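You operate a simulated robot arm through the tools that you are given. There is no shell and no other tool. Be economical: measure what you need, move in short steps, check, and stop when the job is done.

You are at the controls of a simulated robot arm. One attempt, no reset.

Task
Wipe the film off both dirty lamps with the orange pad.
Fine: put the pad back, then hang the padlock on its hook and switch on again. What is to be rubbed or washed off counts as gone when no trace of it is left.

Only the result counts: the job must be done as asked and must still hold three seconds after the hand-in. Knocking over, shifting, dropping, spilling or breaking anything else fails it.

Robot
A 7-joint arm with a fingered hand on a trunk, on a base that drives. Base frame: it is fixed to the floor where the robot stands at the start and does not move with it; the origin is under the middle of the robot, x ahead of it, y to its left, z up. Units: m, degrees, N and s.
With the tool pointing down near the work surface it reaches from about 0.18 to 0.64 m from the robot's upright axis, wherever it stands. Its first joint turns from -115.0 to 115.0 degrees. Places, roughly: blue lamp [1, 0.75, 1]; hood down button [0.4, 1.4, 1.3]; lamp selector [0.4, 1.5, 1.4]; panel switch [0.4, 1.6, 1.4]; red padlock [0.25, 1.75, 1.25]; spray bar [0.9, 0.1, 1.3]. Payload 3.1 kg.
The tool frame sits at the grasp point between the pads (the TCP): z along the fingers, y along the line on which they close. The tips reach 0.022 m beyond it. The gripper opens to 0.112 m. The gripper's body begins 0.06 m behind the TCP. The gripper is a hand of 3 fingers: y runs from the thumb to the fingers, the wrist lies at [0, 0, -0.218] in the tool frame, and closing takes about 1.5 s.
Orientation is told as [roll, pitch, yaw] about the base's x, y, z axes, in that order, counted from this pose: with the fingers straight down and closing along the base's y, the tool's x points along the base's -x, its y along +y and its z along -z.

Tools
- The arm moves only by the tool nudge_tool. Its argument "plan" is text: rows parted by semicolons, each of 6 numbers parted by spaces: the shift along the tool's x, y, z in units of 50 mm (1.0 is 50 mm), then the turn, a rotation vector about the tool's x, y, z in units of 6 degrees (1.0 is 6 degrees). In form: tx ty tz ax ay az; .... A call has 1 to 20 rows; each row shifts and turns the commanded pose from where the row before left it, along the tool's axes as they then stand. "grip" is the closure, from 0 (fully open) to 1 (shut), set as the call begins (left out, the last holds). A call with a number of a shift or a turn outside -1 to 1 is refused whole. Each row takes 0.2 s and may step no farther than 0.05 m and 8.6 degrees from the row before; otherwise, or with a gripper value out of range, the whole call is refused. A pose out of reach is approached as far as the arm can. The call stops where the force on the tool passes 40 N (or 10 N more than at its start, if that is more) or the arm is blocked; 0.2 s more then pass. The fingers move at their own pace (about 0.108 m/s each) and stop on an object; they squeeze with about 32 N. The grip force told is the motor's: it shows also when the fingers shut on nothing. Time passes only in rows, and 0.2 s behind the last, so rows that do not move let the fingers close. It gives the time, the measured TCP pose, the force on the tool (base axes), the opening and the grip force at its end, in the units of the frame above (readings bear some noise), with the torque about the TCP (base axes, N m) and any sound that the robot's microphone picked up, and new pictures: "pictures" is both (left out), scene, wrist or none.
- Cameras (640 x 400 px; columns grow to the right, rows downward): "scene" is now at [0.0284, 0.1691, 1.3657]; the picture's right is [0.19, -0.98, 0.00], its down [-0.51, -0.10, -0.86] and it looks along [0.84, 0.16, -0.52] (base axes); focal length 248 px, centre (320, 200). "wrist" rides on the gripper at [0.066, 0.003, -0.08] in the tool frame; the picture's right is [-0.05, 1.00, 0.00], its down [-0.77, -0.04, -0.64] and it looks along [-0.64, -0.03, 0.77] (tool axes); focal length 275 px, centre (320, 200).
- lift_body(by): slides the trunk up (or, below 0, down) by that many m; the arm and the scene camera ride with it, the base frame stays. It gives what a move gives, with no picture.
- steer(legs): drives the robot by 1 to 6 legs, each [ahead, left, turn to the left] in m, m and degrees, along the robot's own axes; the way and the turn of a leg run together, so that a leg with both is an arc; at most 1.5 m and 180 degrees a leg. The arm and the cameras ride along, it lands a little off, and it stops where it bumps. It gives what a move gives, and a new picture of the scene camera.
- curl_fingers(finger1, finger2, thumb_bend): sets how far each is bent, from 0 (flat) to 1 (curled in); at 0.3 the hand is open as for a grip, at 0.7 the pads meet at the TCP. One left out holds its place. A second passes; each finger stops where it meets its share of the squeeze, and holds until it gets a number again. A gripper value or a shape takes the hand back. It gives what a move gives, with no picture; readings hold the bend of each and the force on the fingers (four entries, about 0 where the hand has none), thumb and palm.
- grasp_type(shape): the hand has 3 fingers and takes this shape, open, in about a second: jaw (thumb against the fingers, like two jaws); tri (thumb and two fingers); tip (a fingertip pinch); poke (one finger out to press); point (the index stretched); flat (the hand flat); cup (the hand cupped); fist (a fist). The gripper value then closes the fingers along that shape, each until it touches; the sizes above hold for jaw. It gives what a move gives, with no picture.
- pan_tilt(pan, tilt): turns the head with the scene camera to pan (to the left, within 155 degrees either way) and tilt (down, from -29 to 69), counted from straight ahead of the robot. It gives what a move gives, and a new picture of the scene camera.
- probe_pixels(camera, pixels): for up to 12 pixels [column, row] of the newest picture of that camera ("zoom" is the newest enlarged one), the place [x, y, z] in the base frame of the surface seen there, good to about 0.002 m. It takes no simulated time.
- close_up(camera, box): a new picture of the part [left, top, right, bottom] of that camera's present view, enlarged. It takes no simulated time.
- hand_in(): hands the job in; it is judged then, once.

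Work in short steps. Measure before you move; look again where a grasp or a placing could have gone wrong, and mend it. You have 80 turns and 260 pictures in all, those below and enlarged ones among them. Open the gripper and draw the arm clear of the work before you hand the job in, unless the task says otherwise; then end with one line.

The tools are called by a JSON object that holds its "name" and its "arguments". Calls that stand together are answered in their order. nudge_tool: Moves the arm, as the interface text tells. Its arguments: {"type":"object","properties":{"plan":{"type":"string"},"grip":{"type":"number"},"pictures":{"type":"string","enum":["both","scene","wrist","none"]}},"required":["plan"]} The other tools are called the same way: lift_body (by) slides the trunk up or down; grasp_type (shape) gives the hand a shape; curl_fingers (finger1, finger2, thumb_bend) moves the fingers one by one; steer (legs) drives the base; pan_tilt (pan, tilt) turns the head that bears the scene camera; probe_pixels (camera, pixels) gives the place of the surface under pixels of a picture; close_up (camera, box) takes an enlarged picture of a part of a camera's view; hand_in () hands the job in.

At the start:

```text
time_s: 0.0
position: [0.2575, 0.2392, 1.0011]
ee_rot: [0.1, 0.0, 0.0]
wrist_force: [-0.3, -0.5, 0.2]
torque: [0.01, -0.03, -0.02]
opening: 0.1118
grip_force: 0.0
shape: jaw
bend: [0.3, 0.3, 0.3]
finger forces: [0.0, 0.0, 0.0, 0.0, 0.1, 0.0]
trunk travel left (down, up): [-0.475, 0.515]
robot x, y, heading: [0.0003, -0.0003, 0.2]
head pan, tilt: [10.8, 31.0]
```

scene: 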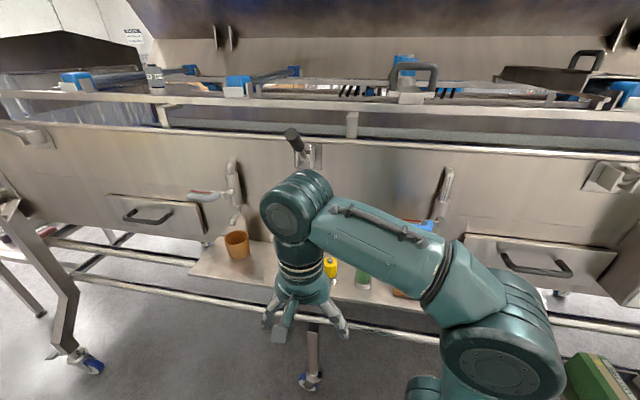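
wrist: 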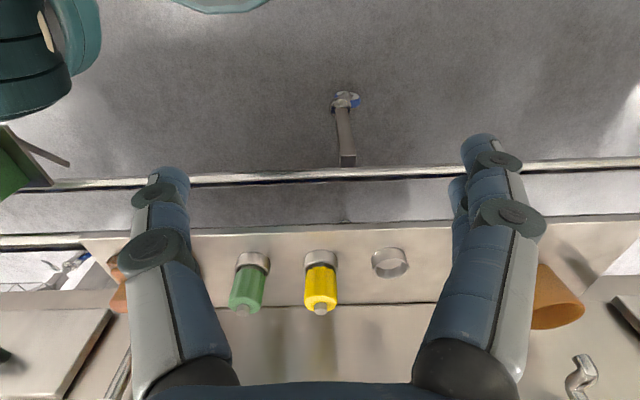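

The first views show a machine with a bath on top and a shelf below. I look around, up and to the left first, for the panel and lamps.

{"name": "pan_tilt", "arguments": {"pan": 70, "tilt": 5}}

{"name": "pan_tilt", "arguments": {"pan": 20, "tilt": 5}}

{"name": "pan_tilt", "arguments": {"pan": -40, "tilt": 25}}

```text
time_s: 1.3
position: [0.257, 0.238, 0.9998]
ee_rot: [0.0, 0.0, 0.0]
wrist_force: [-0.4, 0.5, 0.1]
torque: [0.01, -0.01, 0.02]
opening: 0.1119
grip_force: 0.0
shape: jaw
bend: [0.3, 0.3, 0.3]
finger forces: [0.1, 0.1, 0.1, 0.0, 0.0, 0.0]
trunk travel left (down, up): [-0.475, 0.515]
robot x, y, heading: [-0.0003, -0.0021, -0.2]
head pan, tilt: [70.0, 5.0]
```

scene: 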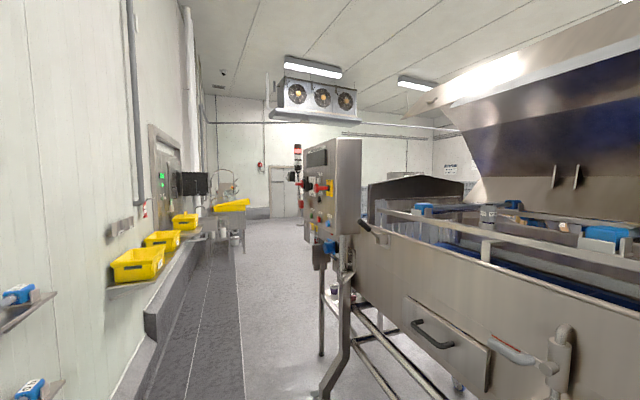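

```text
time_s: 2.5
position: [0.2575, 0.2381, 1.0]
ee_rot: [0.0, 0.0, 0.0]
wrist_force: [0.1, 0.1, -0.4]
torque: [-0.01, 0.01, 0.01]
opening: 0.1121
grip_force: 0.1
shape: jaw
bend: [0.3, 0.3, 0.3]
finger forces: [0.0, 0.1, 0.0, 0.0, 0.0, 0.1]
trunk travel left (down, up): [-0.475, 0.515]
robot x, y, heading: [-0.0004, 0.0009, -0.1]
head pan, tilt: [20.0, 5.0]
```

scene: 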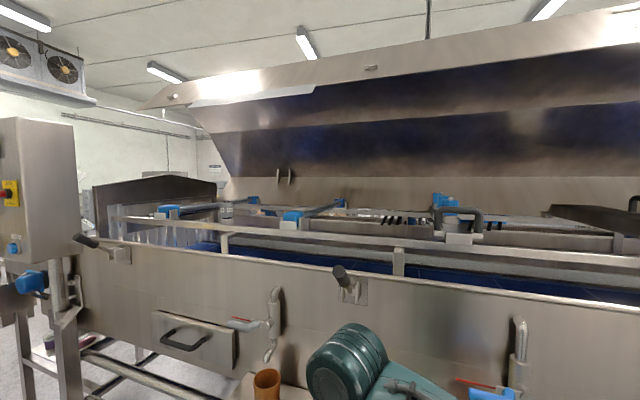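

```text
time_s: 3.8
position: [0.257, 0.2386, 1.001]
ee_rot: [-0.1, 0.1, 0.1]
wrist_force: [-0.2, -0.9, 0.7]
torque: [0.01, -0.02, 0.02]
opening: 0.1119
grip_force: 0.0
shape: jaw
bend: [0.3, 0.3, 0.3]
finger forces: [0.1, 0.0, 0.1, 0.0, 0.0, 0.1]
trunk travel left (down, up): [-0.475, 0.515]
robot x, y, heading: [0.0042, 0.003, 0.1]
head pan, tilt: [-40.0, 25.0]
```

scene: 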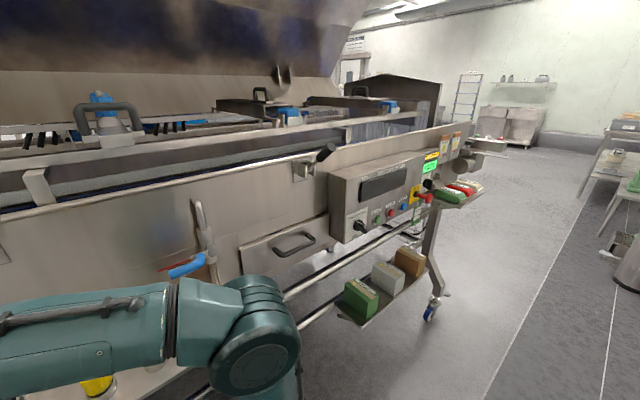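

Pads are on the right, near (410,260) and (450,190). I enlarge both areas.

{"name": "close_up", "arguments": {"camera": "scene", "box": [320, 120, 500, 232]}}

{"name": "close_up", "arguments": {"camera": "scene", "box": [320, 230, 480, 330]}}

{"name": "close_up", "arguments": {"camera": "scene", "box": [40, 60, 440, 200]}}

{"name": "probe_pixels", "arguments": {"camera": "scene", "pixels": [[360, 290], [386, 272], [410, 258], [446, 197], [460, 187], [470, 183], [361, 226], [427, 195], [98, 98], [288, 112]]}}

```text
3.56 times, centred on (410, 176) of scene
```

zoom: 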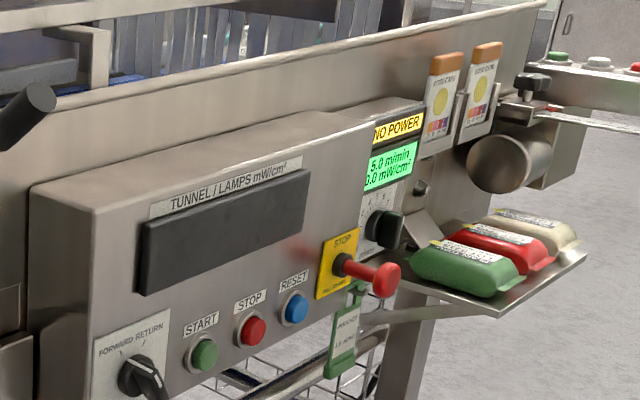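

```text
4.00 times, centred on (400, 280) of scene
```

zoom: 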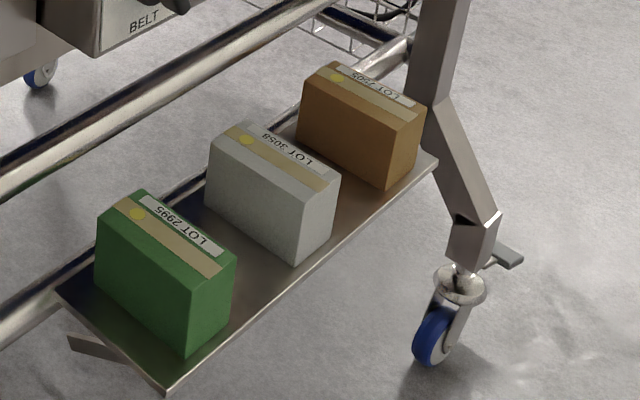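

```text
1.60 times, centred on (240, 130) of scene
```

zoom: 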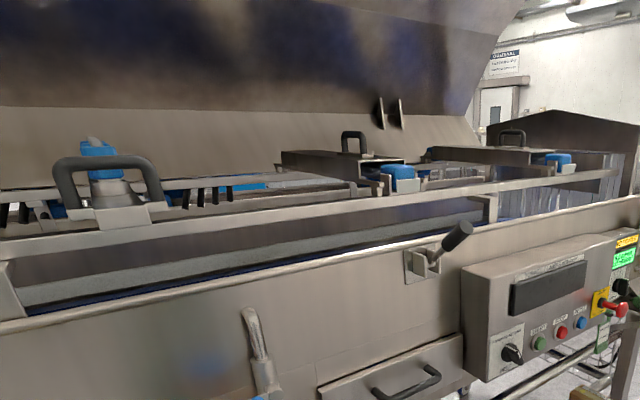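

```text
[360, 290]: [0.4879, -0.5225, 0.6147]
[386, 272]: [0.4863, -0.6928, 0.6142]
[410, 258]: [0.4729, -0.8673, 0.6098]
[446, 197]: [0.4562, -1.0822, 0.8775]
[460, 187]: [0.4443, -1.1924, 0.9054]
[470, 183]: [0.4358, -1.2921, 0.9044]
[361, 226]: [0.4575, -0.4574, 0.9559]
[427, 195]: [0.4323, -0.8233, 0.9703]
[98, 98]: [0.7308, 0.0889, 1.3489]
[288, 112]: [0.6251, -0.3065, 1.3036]
```

The panel reads NO POWER; no orange pad found yet. I raise the trunk to look into the tunnel.

{"name": "lift_body", "arguments": {"by": 0.4}}

{"name": "pan_tilt", "arguments": {"pan": 20, "tilt": 30}}

{"name": "pan_tilt", "arguments": {"pan": 70, "tilt": 25}}

{"name": "pan_tilt", "arguments": {"pan": -25, "tilt": 30}}

```text
time_s: 7.6
position: [0.2569, 0.2392, 1.4002]
ee_rot: [0.0, 0.1, 0.0]
wrist_force: [-0.3, 0.4, 0.6]
torque: [-0.01, -0.01, -0.02]
opening: 0.1121
grip_force: 0.0
shape: jaw
bend: [0.3, 0.3, 0.3]
finger forces: [0.0, 0.1, 0.0, 0.0, 0.0, 0.0]
trunk travel left (down, up): [-0.875, 0.115]
robot x, y, heading: [-0.0004, -0.0005, -0.0]
head pan, tilt: [-40.0, 25.0]
```

```text
time_s: 8.9
position: [0.2567, 0.2388, 1.3999]
ee_rot: [0.0, 0.0, 0.1]
wrist_force: [0.1, -0.9, 0.2]
torque: [0.02, -0.02, 0.0]
opening: 0.1119
grip_force: 0.1
shape: jaw
bend: [0.3, 0.3, 0.3]
finger forces: [0.0, 0.1, 0.1, 0.0, 0.0, 0.0]
trunk travel left (down, up): [-0.875, 0.115]
robot x, y, heading: [-0.0015, -0.0016, 0.0]
head pan, tilt: [20.0, 30.0]
```

scene: 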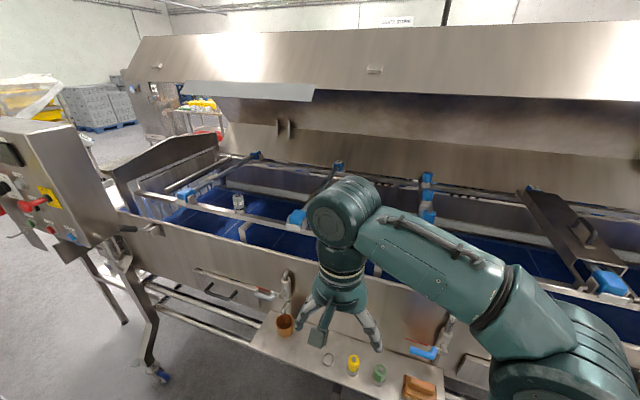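

```text
time_s: 10.1
position: [0.2579, 0.239, 1.4001]
ee_rot: [0.0, 0.0, 0.1]
wrist_force: [-0.4, -0.2, -0.3]
torque: [0.0, 0.02, 0.01]
opening: 0.1117
grip_force: 0.0
shape: jaw
bend: [0.3, 0.3, 0.3]
finger forces: [0.0, 0.0, 0.1, 0.1, 0.0, 0.0]
trunk travel left (down, up): [-0.875, 0.115]
robot x, y, heading: [-0.0036, -0.0001, 0.1]
head pan, tilt: [70.0, 25.0]
```

scene: 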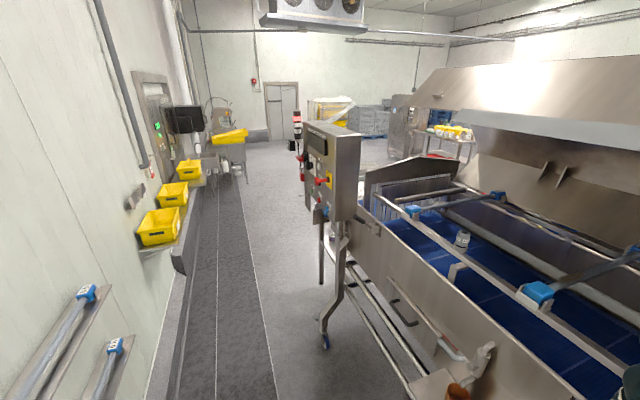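

```text
time_s: 11.8
position: [0.2566, 0.2379, 1.4002]
ee_rot: [0.0, 0.0, 0.1]
wrist_force: [-0.5, -0.4, 0.7]
torque: [0.01, 0.01, 0.02]
opening: 0.1117
grip_force: 0.0
shape: jaw
bend: [0.3, 0.3, 0.3]
finger forces: [0.0, 0.1, 0.1, 0.0, 0.0, 0.0]
trunk travel left (down, up): [-0.875, 0.115]
robot x, y, heading: [-0.0024, -0.0004, -0.1]
head pan, tilt: [-25.0, 30.0]
```

scene: 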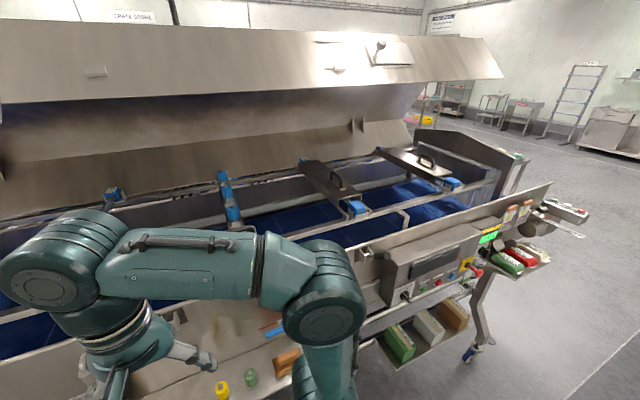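

The shelf below holds an orange block at (285,362), and lamp tubes with blue caps cross the tunnel. I zoom in on these.

{"name": "close_up", "arguments": {"camera": "scene", "box": [180, 290, 340, 390]}}

{"name": "close_up", "arguments": {"camera": "scene", "box": [80, 140, 400, 340]}}

{"name": "close_up", "arguments": {"camera": "scene", "box": [380, 190, 600, 328]}}

{"name": "pan_tilt", "arguments": {"pan": 40, "tilt": 25}}

{"name": "close_up", "arguments": {"camera": "scene", "box": [260, 100, 580, 300]}}

{"name": "close_up", "arguments": {"camera": "scene", "box": [40, 80, 200, 280]}}

```text
4.00 times, centred on (260, 340) of scene
```

zoom: 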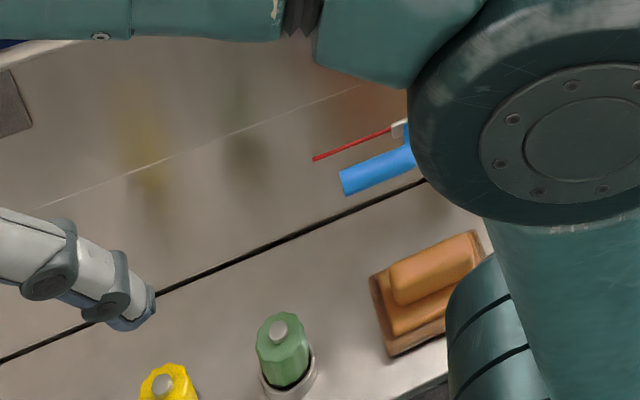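

```text
2.00 times, centred on (240, 240) of scene
```

zoom: 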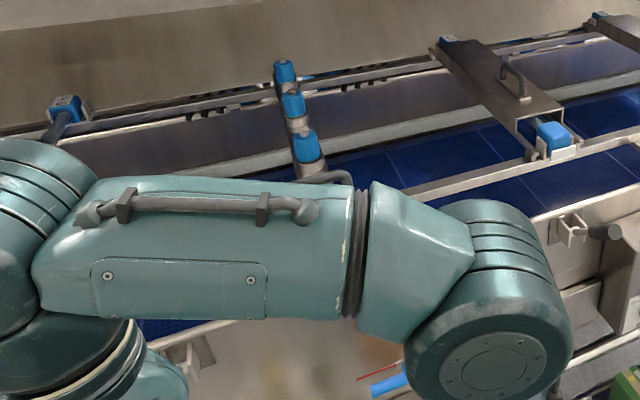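

```text
2.90 times, centred on (490, 259) of scene
```

zoom: 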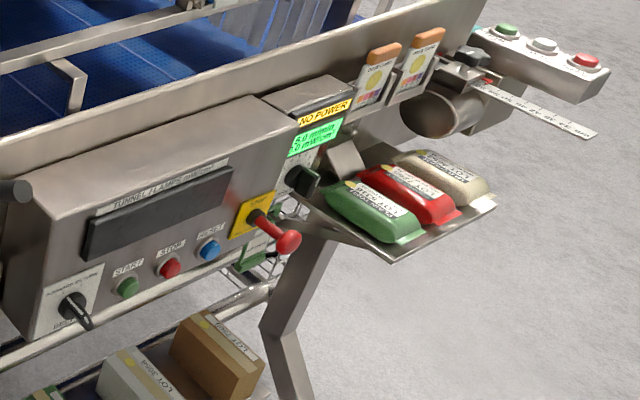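

```text
time_s: 13.2
position: [0.2571, 0.2385, 1.4006]
ee_rot: [0.0, 0.0, 0.0]
wrist_force: [-1.2, 0.0, 0.2]
torque: [-0.04, -0.02, 0.0]
opening: 0.1118
grip_force: 0.1
shape: jaw
bend: [0.3, 0.3, 0.3]
finger forces: [0.2, 0.1, 0.0, 0.0, 0.1, 0.1]
trunk travel left (down, up): [-0.875, 0.115]
robot x, y, heading: [0.0018, 0.0005, -0.0]
head pan, tilt: [40.0, 25.0]
```

scene: 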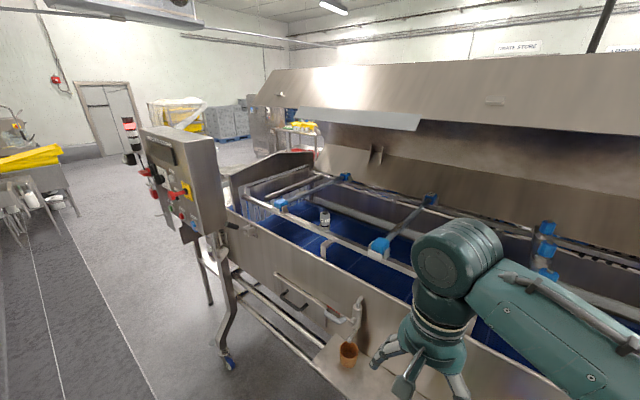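

```text
2.00 times, centred on (420, 200) of scene
```

zoom: 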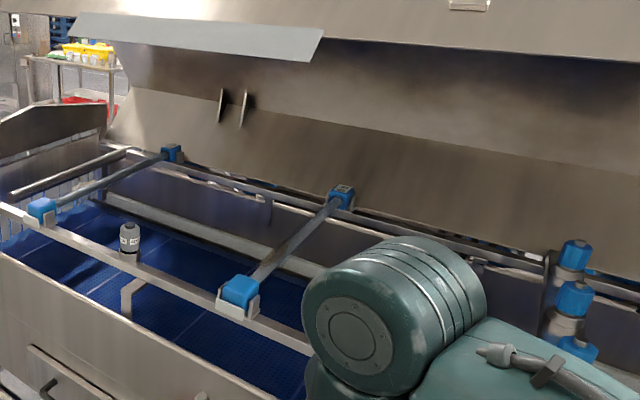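

```text
2.00 times, centred on (120, 180) of scene
```

zoom: 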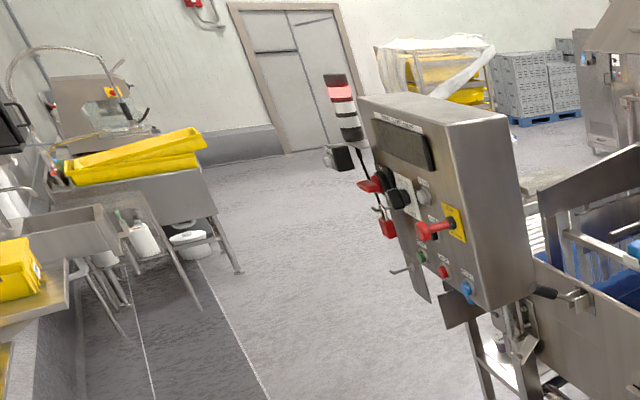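

The red padlock hangs on the red lever on the left panel. I probe positions of panel parts, lamps and pad-related spots.

{"name": "probe_pixels", "arguments": {"camera": "scene", "pixels": [[158, 180], [155, 193], [186, 191], [181, 195], [193, 225], [146, 150], [180, 155], [281, 203], [345, 177], [378, 245], [430, 200], [325, 215]]}}

{"name": "steer", "arguments": {"legs": [[0, 1.2, 0]]}}

{"name": "pan_tilt", "arguments": {"pan": 15, "tilt": 35}}

{"name": "pan_tilt", "arguments": {"pan": -30, "tilt": 30}}

```text
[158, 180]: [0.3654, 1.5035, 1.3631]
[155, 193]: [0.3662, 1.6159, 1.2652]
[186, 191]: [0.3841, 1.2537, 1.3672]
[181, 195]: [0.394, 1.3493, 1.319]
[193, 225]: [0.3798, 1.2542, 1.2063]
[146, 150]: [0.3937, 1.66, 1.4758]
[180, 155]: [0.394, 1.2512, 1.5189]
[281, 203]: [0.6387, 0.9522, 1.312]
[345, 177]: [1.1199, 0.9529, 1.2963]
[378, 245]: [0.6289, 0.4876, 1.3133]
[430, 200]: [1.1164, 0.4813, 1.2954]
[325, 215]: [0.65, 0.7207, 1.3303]
```

```text
time_s: 19.3
position: [0.2752, 1.4511, 1.3994]
ee_rot: [0.0, 0.0, -1.3]
wrist_force: [0.1, -0.3, 0.4]
torque: [-0.02, -0.01, -0.01]
opening: 0.1118
grip_force: 0.0
shape: jaw
bend: [0.3, 0.3, 0.3]
finger forces: [0.0, 0.1, 0.0, 0.0, 0.0, 0.0]
trunk travel left (down, up): [-0.875, 0.115]
robot x, y, heading: [0.0146, 1.2195, -1.4]
head pan, tilt: [40.0, 25.0]
```

scene: 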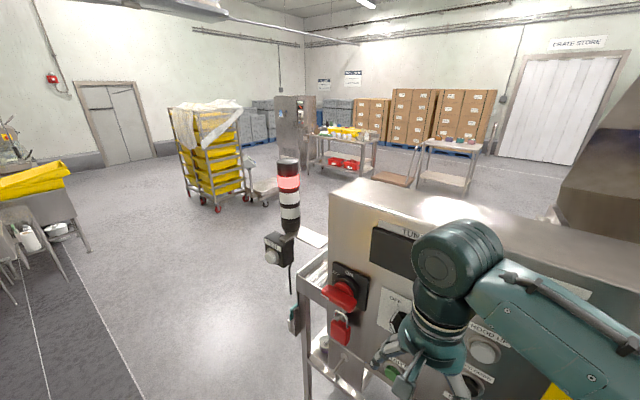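

```text
time_s: 20.2
position: [0.2766, 1.452, 1.4004]
ee_rot: [0.0, 0.0, -1.3]
wrist_force: [-0.3, 0.0, -0.1]
torque: [-0.01, 0.0, -0.02]
opening: 0.1118
grip_force: 0.1
shape: jaw
bend: [0.3, 0.3, 0.3]
finger forces: [0.1, 0.0, 0.0, 0.0, 0.0, 0.0]
trunk travel left (down, up): [-0.875, 0.115]
robot x, y, heading: [0.0125, 1.2171, -1.4]
head pan, tilt: [15.0, 35.0]
```

scene: 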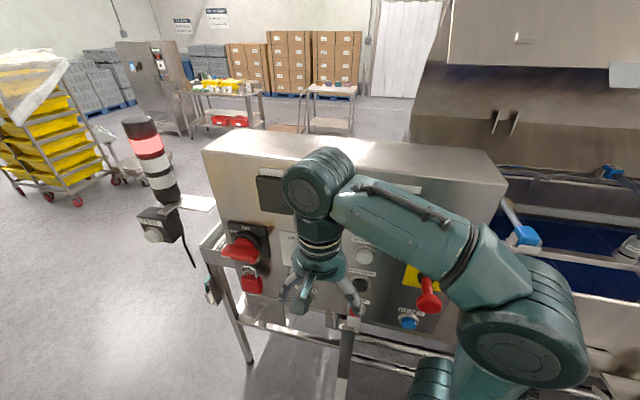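

```text
time_s: 21.3
position: [0.2764, 1.4515, 1.3993]
ee_rot: [0.1, -0.1, -1.2]
wrist_force: [-0.4, 0.1, 0.1]
torque: [0.01, -0.02, -0.01]
opening: 0.1118
grip_force: 0.0
shape: jaw
bend: [0.3, 0.3, 0.3]
finger forces: [0.0, 0.1, 0.1, 0.0, 0.1, 0.1]
trunk travel left (down, up): [-0.875, 0.115]
robot x, y, heading: [0.0124, 1.2204, -1.2]
head pan, tilt: [-30.0, 30.0]
```

scene: 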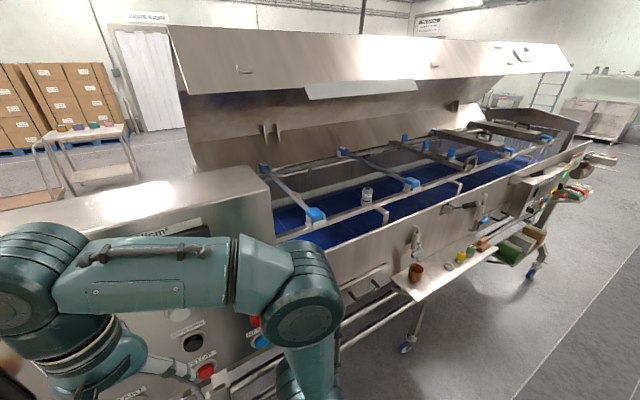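

I enlarge the lamps and the panel from here.

{"name": "close_up", "arguments": {"camera": "scene", "box": [240, 110, 560, 310]}}

{"name": "close_up", "arguments": {"camera": "scene", "box": [240, 140, 430, 259]}}

{"name": "close_up", "arguments": {"camera": "scene", "box": [380, 200, 560, 312]}}

{"name": "steer", "arguments": {"legs": [[-0.4, 0.4, 0]]}}

{"name": "pan_tilt", "arguments": {"pan": 5, "tilt": 30}}

```text
2.00 times, centred on (400, 210) of scene
```

zoom: 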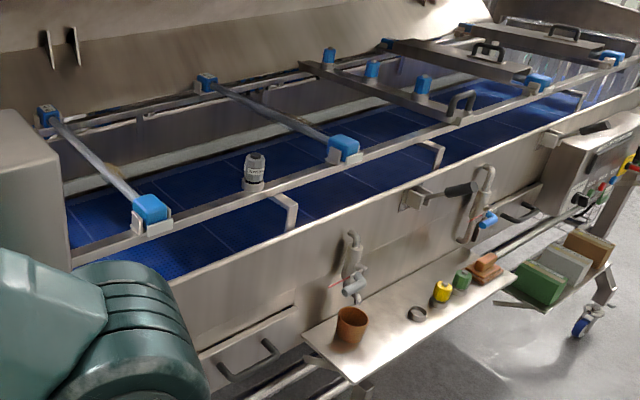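

```text
3.36 times, centred on (335, 200) of scene
```

zoom: 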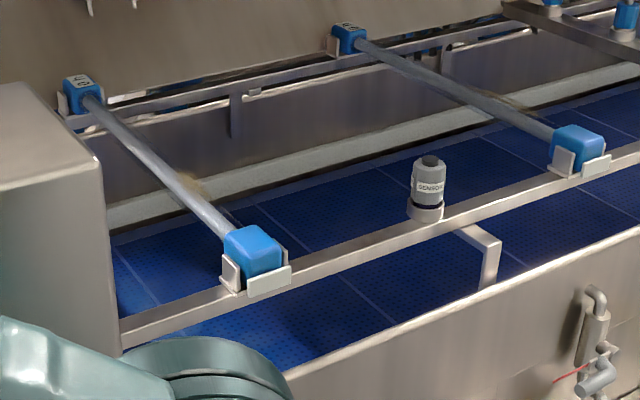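

```text
3.56 times, centred on (470, 256) of scene
```

zoom: 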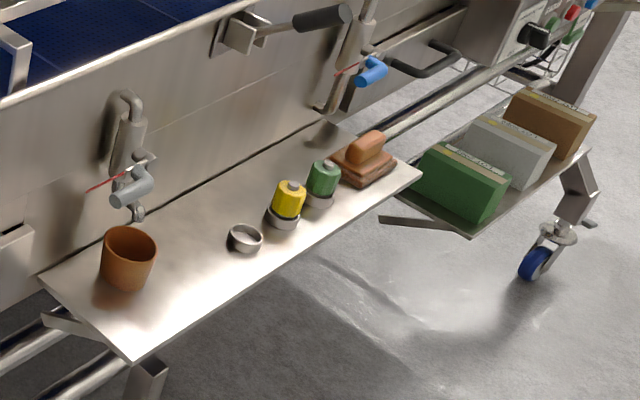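

```text
time_s: 24.5
position: [-0.0879, 1.8728, 1.3989]
ee_rot: [0.0, -0.1, 5.5]
wrist_force: [-0.1, -0.1, 0.3]
torque: [-0.02, 0.02, 0.02]
opening: 0.1121
grip_force: 0.0
shape: jaw
bend: [0.3, 0.3, 0.3]
finger forces: [0.1, 0.0, 0.1, 0.1, 0.0, 0.0]
trunk travel left (down, up): [-0.875, 0.115]
robot x, y, heading: [-0.3225, 1.6082, 5.3]
head pan, tilt: [-30.0, 30.0]
stopped in leg 1: the robot was blocked; the commanded pose is now the measured one
```

scene: 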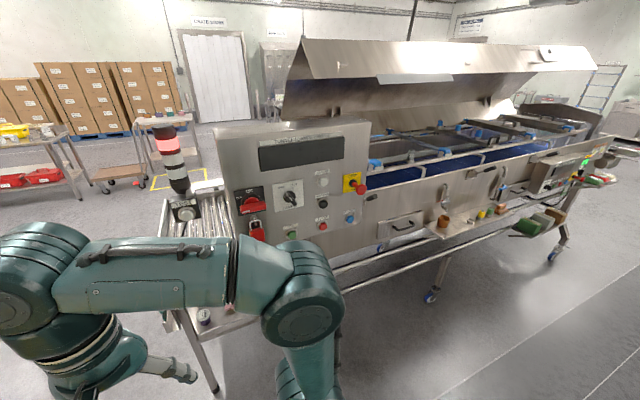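

```text
time_s: 25.5
position: [-0.0869, 1.8704, 1.3999]
ee_rot: [0.0, 0.0, 5.5]
wrist_force: [0.5, -0.2, -0.9]
torque: [0.0, 0.01, -0.01]
opening: 0.1121
grip_force: 0.0
shape: jaw
bend: [0.3, 0.3, 0.3]
finger forces: [0.1, 0.1, 0.1, 0.0, 0.1, 0.1]
trunk travel left (down, up): [-0.875, 0.115]
robot x, y, heading: [-0.3189, 1.6098, 5.6]
head pan, tilt: [5.0, 30.0]
```

scene: 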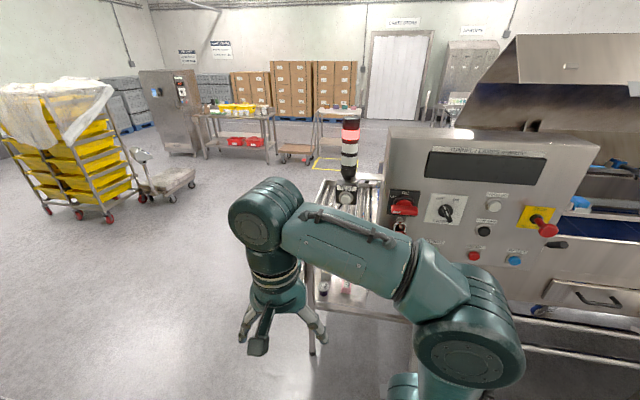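

The base hit something behind; it stands at x=-0.32. I enlarge the panel and its surroundings.

{"name": "close_up", "arguments": {"camera": "scene", "box": [360, 130, 600, 280]}}

{"name": "close_up", "arguments": {"camera": "scene", "box": [300, 160, 430, 300]}}

{"name": "probe_pixels", "arguments": {"camera": "scene", "pixels": [[403, 208], [400, 226], [446, 212], [494, 205], [484, 232], [546, 228], [345, 196], [345, 178], [420, 160], [410, 190], [405, 212], [350, 125]]}}

{"name": "pan_tilt", "arguments": {"pan": -25, "tilt": 30}}

{"name": "close_up", "arguments": {"camera": "scene", "box": [140, 110, 370, 260]}}

```text
2.67 times, centred on (480, 205) of scene
```

zoom: 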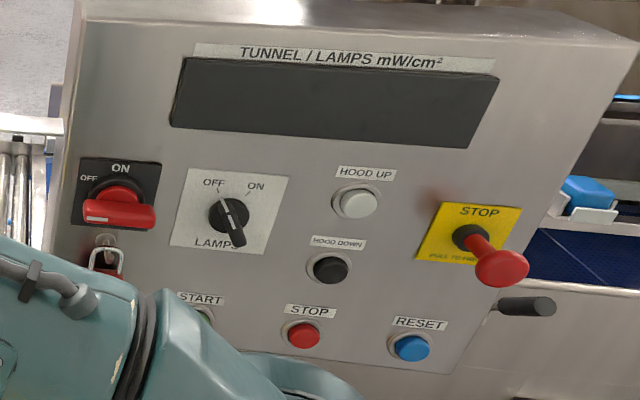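

```text
2.86 times, centred on (365, 230) of scene
```

zoom: 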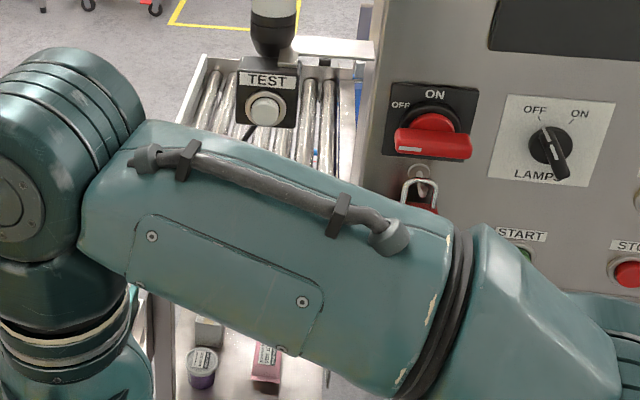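

```text
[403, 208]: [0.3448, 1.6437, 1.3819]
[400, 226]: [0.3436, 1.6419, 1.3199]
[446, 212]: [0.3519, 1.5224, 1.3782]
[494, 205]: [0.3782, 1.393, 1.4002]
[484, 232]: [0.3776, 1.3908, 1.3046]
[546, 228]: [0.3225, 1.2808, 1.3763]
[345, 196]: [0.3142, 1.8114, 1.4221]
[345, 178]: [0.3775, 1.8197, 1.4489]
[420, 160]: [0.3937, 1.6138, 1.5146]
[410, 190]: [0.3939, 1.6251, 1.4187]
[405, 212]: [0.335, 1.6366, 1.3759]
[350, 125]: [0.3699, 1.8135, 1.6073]
```

```text
time_s: 26.4
position: [-0.087, 1.8708, 1.3992]
ee_rot: [0.0, -0.1, 5.5]
wrist_force: [-0.9, 0.3, 0.6]
torque: [0.02, 0.0, 0.0]
opening: 0.1118
grip_force: 0.0
shape: jaw
bend: [0.3, 0.3, 0.3]
finger forces: [0.0, 0.1, 0.0, 0.0, 0.0, 0.0]
trunk travel left (down, up): [-0.875, 0.115]
robot x, y, heading: [-0.3225, 1.6106, 5.4]
head pan, tilt: [-25.0, 30.0]
```

scene: 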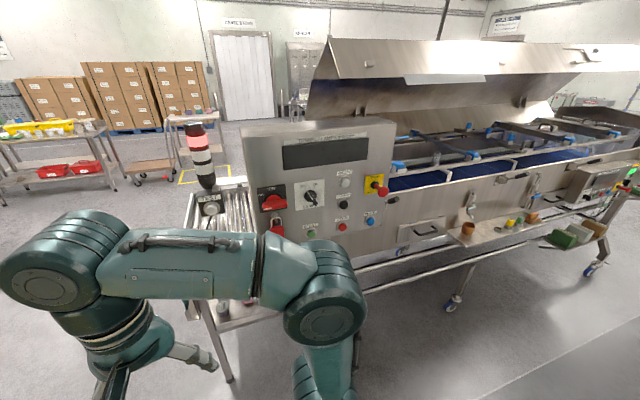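

```text
2.67 times, centred on (255, 185) of scene
```

zoom: 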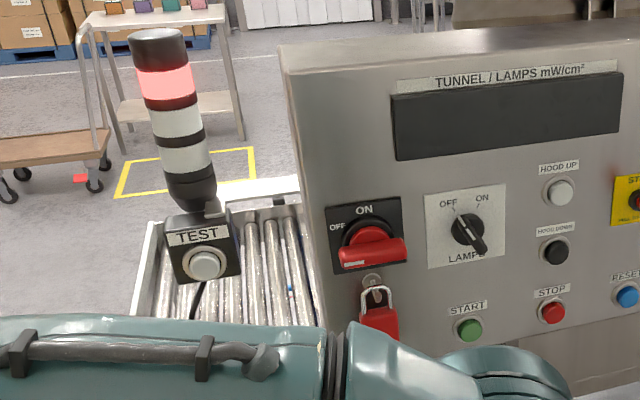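

The padlock hangs on the hasp under the red main switch. Now I go back toward the lamps and pad, first straightening the heading.

{"name": "steer", "arguments": {"legs": [[0.2, 0, -5.4], [0, -1.0, 0]]}}

{"name": "pan_tilt", "arguments": {"pan": 0, "tilt": 30}}

{"name": "close_up", "arguments": {"camera": "scene", "box": [200, 120, 520, 320]}}

```text
time_s: 32.9
position: [0.1376, 0.8508, 1.3996]
ee_rot: [0.0, 0.1, 0.0]
wrist_force: [0.6, -0.2, -0.5]
torque: [0.01, 0.03, -0.04]
opening: 0.112
grip_force: 0.0
shape: jaw
bend: [0.3, 0.3, 0.3]
finger forces: [0.0, 0.0, 0.1, 0.0, 0.1, 0.1]
trunk travel left (down, up): [-0.875, 0.115]
robot x, y, heading: [-0.1214, 0.6102, 0.2]
head pan, tilt: [-25.0, 30.0]
```

scene: 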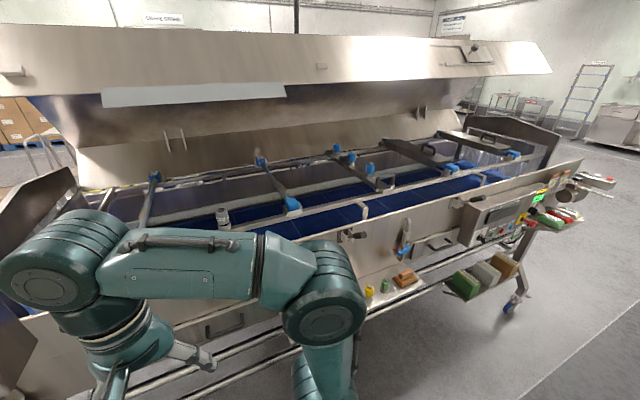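

```text
time_s: 33.8
position: [0.1395, 0.852, 1.4001]
ee_rot: [0.1, 0.1, 0.1]
wrist_force: [0.2, -0.4, 0.9]
torque: [-0.02, 0.01, 0.0]
opening: 0.1117
grip_force: 0.1
shape: jaw
bend: [0.3, 0.3, 0.3]
finger forces: [0.0, 0.0, 0.1, 0.0, 0.0, 0.0]
trunk travel left (down, up): [-0.875, 0.115]
robot x, y, heading: [-0.1239, 0.6117, -0.2]
head pan, tilt: [0.0, 30.0]
```

scene: 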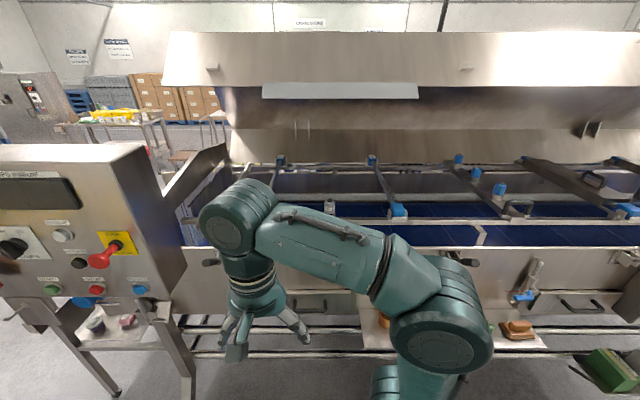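

```text
2.00 times, centred on (360, 220) of scene
```

zoom: 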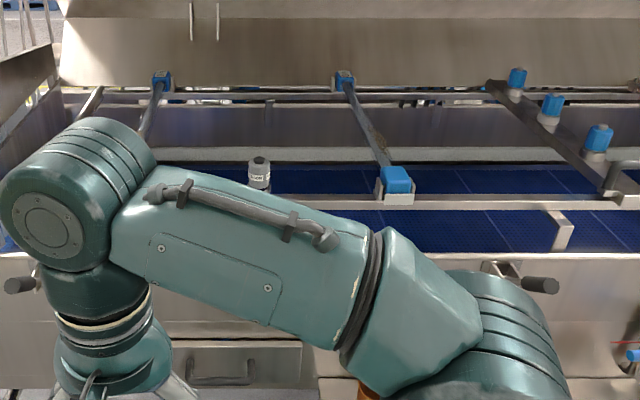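

I zoom on the lamps and on the hook-like part at (15,310).

{"name": "close_up", "arguments": {"camera": "scene", "box": [350, 145, 430, 225]}}

{"name": "close_up", "arguments": {"camera": "scene", "box": [230, 140, 350, 220]}}

{"name": "close_up", "arguments": {"camera": "scene", "box": [0, 220, 160, 340]}}

{"name": "close_up", "arguments": {"camera": "scene", "box": [470, 240, 600, 360]}}

{"name": "probe_pixels", "arguments": {"camera": "scene", "pixels": [[15, 312], [372, 165], [380, 180], [387, 193], [398, 208], [515, 325], [517, 336], [500, 337], [532, 335], [543, 345], [500, 324], [531, 322]]}}

```text
5.00 times, centred on (390, 185) of scene
```

zoom: 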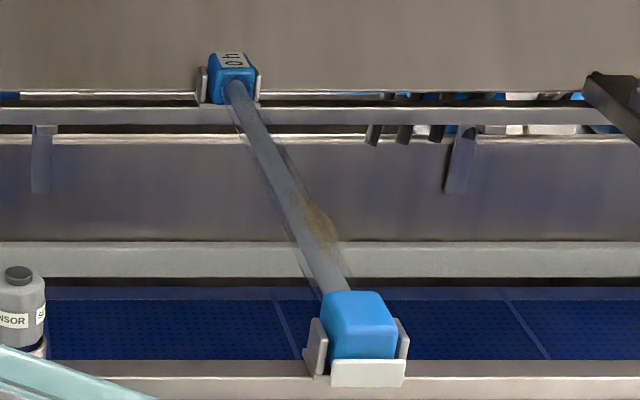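

```text
5.00 times, centred on (290, 180) of scene
```

zoom: 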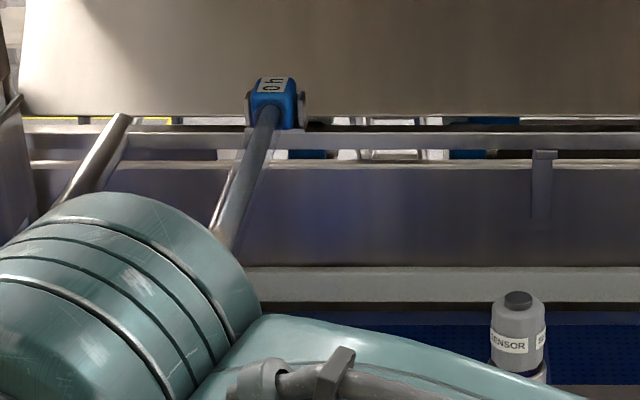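

```text
3.33 times, centred on (80, 280) of scene
```

zoom: 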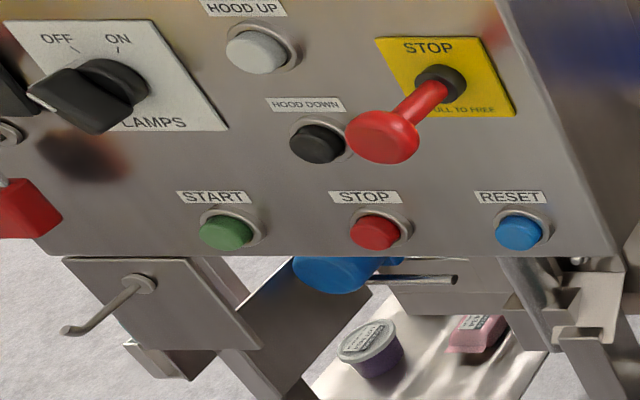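

```text
3.33 times, centred on (535, 300) of scene
```

zoom: 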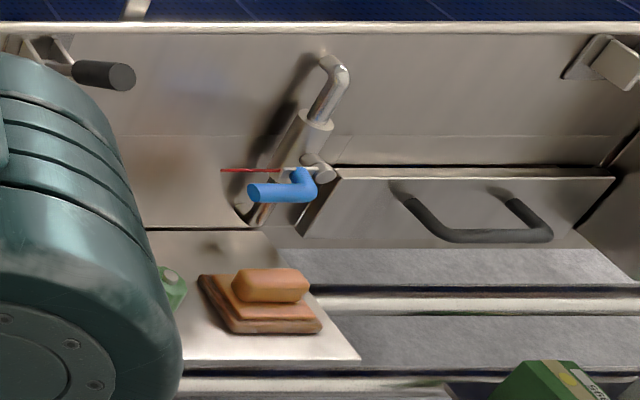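

```text
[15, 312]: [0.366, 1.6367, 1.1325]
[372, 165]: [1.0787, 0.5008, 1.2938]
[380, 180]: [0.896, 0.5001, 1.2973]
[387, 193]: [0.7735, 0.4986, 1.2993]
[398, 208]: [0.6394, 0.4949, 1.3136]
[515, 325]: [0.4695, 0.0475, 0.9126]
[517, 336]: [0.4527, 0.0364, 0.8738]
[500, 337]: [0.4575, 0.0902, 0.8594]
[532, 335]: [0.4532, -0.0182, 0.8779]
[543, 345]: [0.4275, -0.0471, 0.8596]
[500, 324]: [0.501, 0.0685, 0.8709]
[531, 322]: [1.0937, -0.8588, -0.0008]
```

The pad sits near (0.455, 0.035, 0.87–0.91) and the hook near (0.366, 1.637, 1.13). I drive so the pad is in clear view.

{"name": "steer", "arguments": {"legs": [[0, -0.8, 0]]}}

{"name": "pan_tilt", "arguments": {"pan": 18, "tilt": 45}}

{"name": "close_up", "arguments": {"camera": "scene", "box": [240, 130, 440, 255]}}

```text
time_s: 38.1
position: [0.1383, 0.0436, 1.3984]
ee_rot: [0.0, 0.0, -0.4]
wrist_force: [0.4, 0.1, -0.1]
torque: [-0.01, 0.01, 0.01]
opening: 0.1116
grip_force: 0.0
shape: jaw
bend: [0.3, 0.3, 0.3]
finger forces: [0.0, 0.0, 0.0, 0.0, 0.1, 0.0]
trunk travel left (down, up): [-0.875, 0.115]
robot x, y, heading: [-0.1202, -0.1885, -0.3]
head pan, tilt: [0.0, 30.0]
```

scene: 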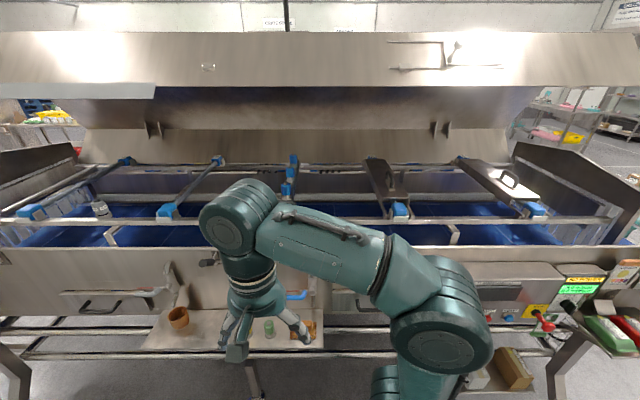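

```text
time_s: 38.9
position: [0.138, 0.0445, 1.4001]
ee_rot: [0.0, 0.1, -0.4]
wrist_force: [-0.4, -0.9, 0.1]
torque: [-0.03, -0.01, -0.02]
opening: 0.1118
grip_force: 0.0
shape: jaw
bend: [0.3, 0.3, 0.3]
finger forces: [0.0, 0.0, 0.0, 0.1, 0.0, 0.1]
trunk travel left (down, up): [-0.875, 0.115]
robot x, y, heading: [-0.1199, -0.1897, -0.3]
head pan, tilt: [18.0, 45.0]
```

scene: 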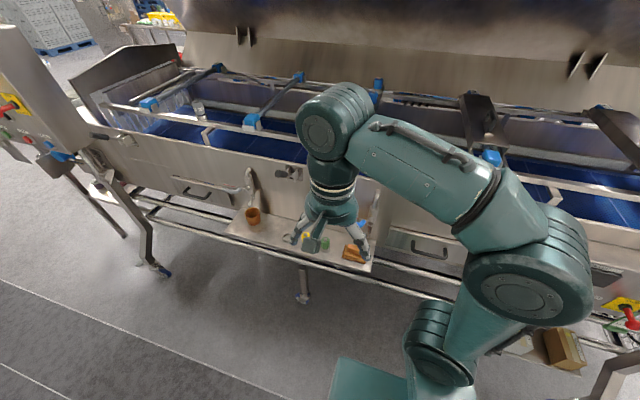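

```text
3.20 times, centred on (340, 192) of scene
```

zoom: 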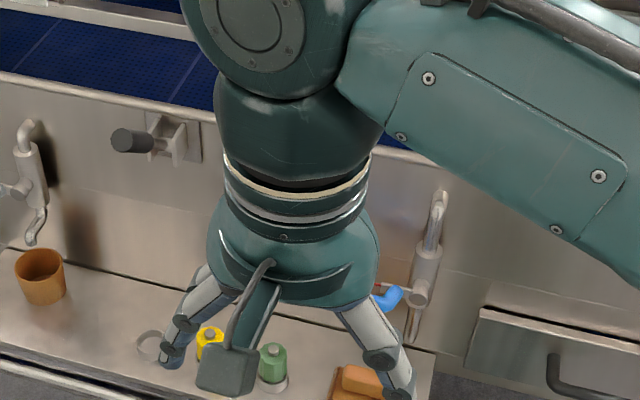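

The hand's y (0.044) already matches the pad. I lower the trunk 0.35 m in the free space and look through the wrist camera.

{"name": "lift_body", "arguments": {"by": -0.35}}

{"name": "nudge_tool", "arguments": {"plan": "-1 0 0 0 0 0; -1 0 0 0 0 0"}}

{"name": "close_up", "arguments": {"camera": "wrist", "box": [160, 100, 480, 300]}}

```text
time_s: 42.3
position: [0.1381, 0.0434, 1.0496]
ee_rot: [0.0, -0.1, -0.3]
wrist_force: [0.3, -0.6, 0.2]
torque: [-0.01, -0.01, -0.02]
opening: 0.112
grip_force: 0.0
shape: jaw
bend: [0.3, 0.3, 0.3]
finger forces: [0.0, 0.0, 0.0, 0.1, 0.1, 0.1]
trunk travel left (down, up): [-0.525, 0.465]
robot x, y, heading: [-0.1261, -0.1933, -0.5]
head pan, tilt: [18.0, 45.0]
```

```text
time_s: 42.9
position: [0.2395, 0.0425, 1.0486]
ee_rot: [0.0, 0.0, -0.4]
wrist_force: [-0.5, 0.2, 0.6]
torque: [0.0, 0.02, -0.03]
opening: 0.1119
grip_force: 0.1
shape: jaw
bend: [0.3, 0.3, 0.3]
finger forces: [0.0, 0.0, 0.0, 0.0, 0.0, 0.0]
trunk travel left (down, up): [-0.525, 0.465]
robot x, y, heading: [-0.1219, -0.1957, -0.4]
head pan, tilt: [18.0, 45.0]
```

scene: 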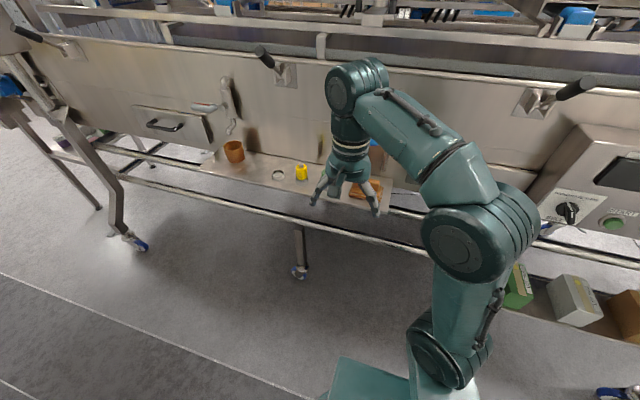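
wrist: 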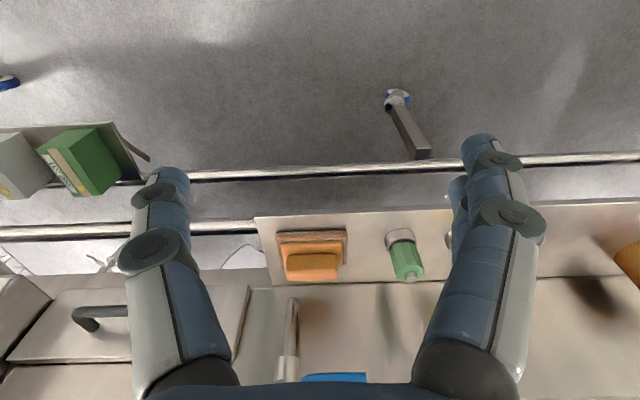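

```text
2.00 times, centred on (320, 200) of wrist
```

zoom: 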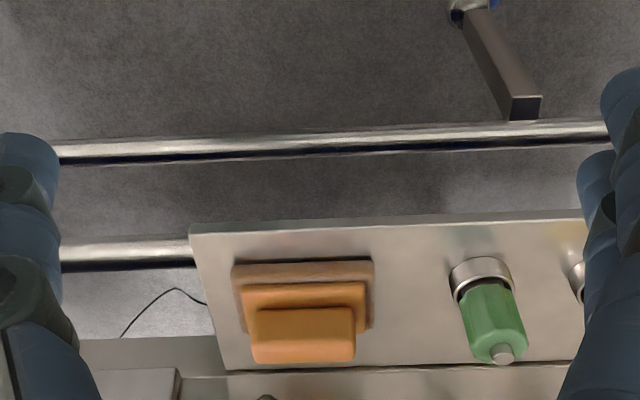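

The pad shows in the zoom: handle block (303,335), slab (305,298), tray (300,272). I probe corners.

{"name": "probe_pixels", "arguments": {"camera": "zoom", "pixels": [[258, 314], [352, 314], [305, 325], [258, 357], [350, 357], [245, 290], [365, 288], [235, 268], [370, 266], [300, 240], [415, 330], [490, 345]]}}

{"name": "probe_pixels", "arguments": {"camera": "wrist", "pixels": [[290, 350], [335, 378], [290, 310], [160, 300], [90, 312]]}}

```text
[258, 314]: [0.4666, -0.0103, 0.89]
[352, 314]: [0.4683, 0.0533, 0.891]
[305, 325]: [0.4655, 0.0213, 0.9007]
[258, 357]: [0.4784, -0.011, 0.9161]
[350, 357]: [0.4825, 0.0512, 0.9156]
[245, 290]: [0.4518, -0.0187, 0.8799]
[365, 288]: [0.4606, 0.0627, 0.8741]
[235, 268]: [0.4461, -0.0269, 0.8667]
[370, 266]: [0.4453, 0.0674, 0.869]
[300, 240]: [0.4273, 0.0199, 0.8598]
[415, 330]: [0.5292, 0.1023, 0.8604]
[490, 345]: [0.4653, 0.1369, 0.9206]
```

```text
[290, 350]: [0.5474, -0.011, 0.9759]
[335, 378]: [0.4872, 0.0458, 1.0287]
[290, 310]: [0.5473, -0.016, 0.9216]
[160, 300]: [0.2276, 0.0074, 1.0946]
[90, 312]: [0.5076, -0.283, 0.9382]
```

The handle's front is at x≈0.466, y −0.011…0.053, top z≈0.917; the blue valve handle at (0.487,0.046,1.03) overhangs it, so I will come in tilted. I check depth from the scene camera with a zoom.

{"name": "close_up", "arguments": {"camera": "scene", "box": [310, 130, 410, 210]}}

{"name": "nudge_tool", "arguments": {"plan": "1 0 -1 0 -1 0; 0 0 -1 0 -1 0; 0 0 0 0 -1 0; 0 0 0 0 -1 0; 0 0 0 0 -1 0; 0 0 0 0 -1 0; 0 0 0 0 -0.67 0"}}

```text
5.00 times, centred on (360, 170) of scene
```

zoom: 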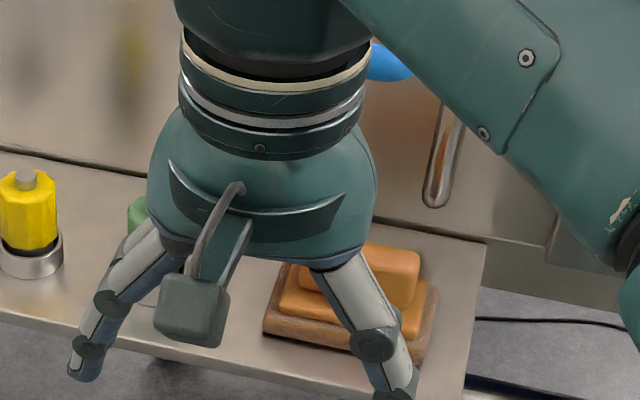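

```text
refused: row 1 steps farther than a row can; nothing moved
```

Handle back edge is visible at about (370,245)–(418,255). I probe it and then tilt the hand by 40° after retreating up.

{"name": "probe_pixels", "arguments": {"camera": "zoom", "pixels": [[372, 249], [415, 256], [395, 265], [405, 275], [400, 300], [425, 300], [432, 310], [405, 325], [300, 280], [290, 300]]}}

{"name": "nudge_tool", "arguments": {"plan": "0 0 -1 0 0 0; 1 0 0 0 0 0; 0 0 0 0 -1 0; 0 0 0 0 -1 0; 0 0 0 0 -1 0; 0 0 0 0 -1 0; 0 0 0 0 -1 0; 0 0 0 0 -1 0; 0 0 0 0 -0.67 0"}}

```text
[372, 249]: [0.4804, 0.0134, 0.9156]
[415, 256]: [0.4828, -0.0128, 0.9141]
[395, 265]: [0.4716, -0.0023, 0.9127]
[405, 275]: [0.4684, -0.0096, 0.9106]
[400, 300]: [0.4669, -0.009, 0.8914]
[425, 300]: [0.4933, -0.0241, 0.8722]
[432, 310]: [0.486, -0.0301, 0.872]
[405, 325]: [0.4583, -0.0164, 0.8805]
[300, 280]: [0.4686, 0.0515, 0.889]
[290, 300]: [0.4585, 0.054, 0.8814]
```

```text
time_s: 44.9
position: [0.1879, 0.0444, 1.0865]
ee_rot: [0.0, -40.1, -0.4]
wrist_force: [0.3, 0.1, -0.1]
torque: [0.0, 0.02, -0.02]
opening: 0.112
grip_force: 0.1
shape: jaw
bend: [0.3, 0.3, 0.3]
finger forces: [0.0, 0.0, 0.1, 0.0, 0.1, 0.1]
out of reach, approached as far as the arm can: row 1
trunk travel left (down, up): [-0.525, 0.465]
robot x, y, heading: [-0.121, -0.1883, -0.4]
head pan, tilt: [18.0, 45.0]
```

scene: 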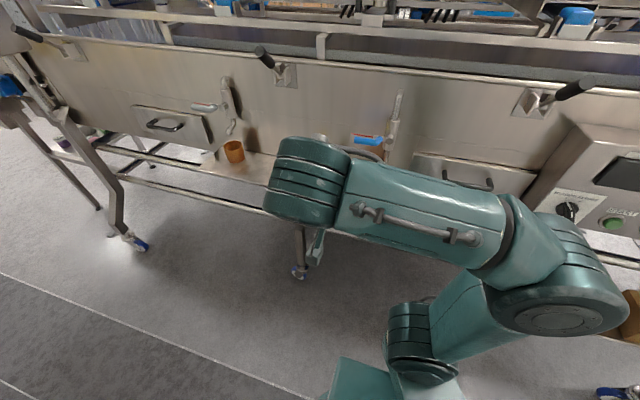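
wrist: 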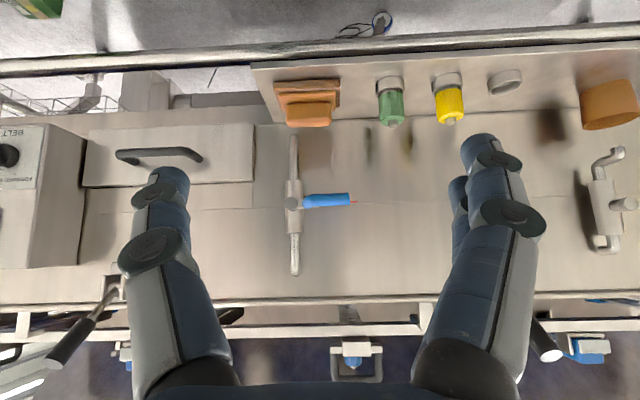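

The handle spans x≈0.466–0.49, centre (0.478, 0.021). I move to a pre-grasp 0.10 m back along the tilted axis.

{"name": "nudge_tool", "arguments": {"plan": "-0.36 -0.077 0.743 0 0 0; -0.36 -0.077 0.743 0 0 0; -0.36 -0.077 0.743 0 0 0; -0.36 -0.077 0.743 0 0 0; -0.36 -0.077 0.743 0 0 0; -0.36 -0.077 0.743 0 0 0"}}

```text
time_s: 46.3
position: [0.4118, 0.0172, 0.9868]
ee_rot: [0.0, -40.0, -0.4]
wrist_force: [0.7, -0.4, 0.3]
torque: [-0.01, 0.02, 0.01]
opening: 0.1116
grip_force: 0.1
shape: jaw
bend: [0.3, 0.3, 0.3]
finger forces: [0.0, 0.0, 0.0, 0.0, 0.0, 0.0]
trunk travel left (down, up): [-0.525, 0.465]
robot x, y, heading: [-0.124, -0.1904, -0.1]
head pan, tilt: [18.0, 45.0]
```

scene: 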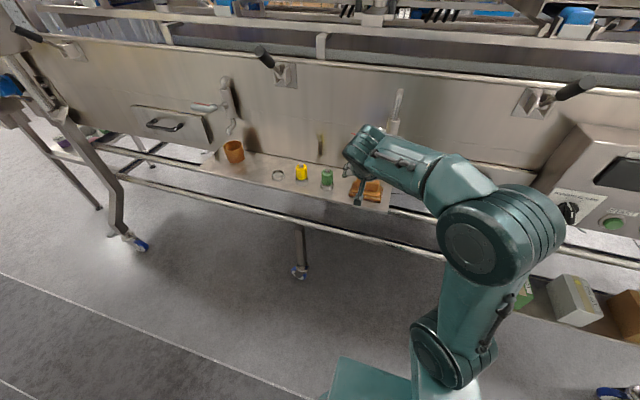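
wrist: 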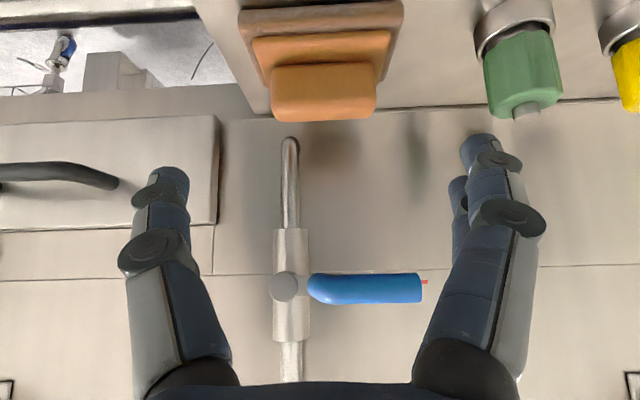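

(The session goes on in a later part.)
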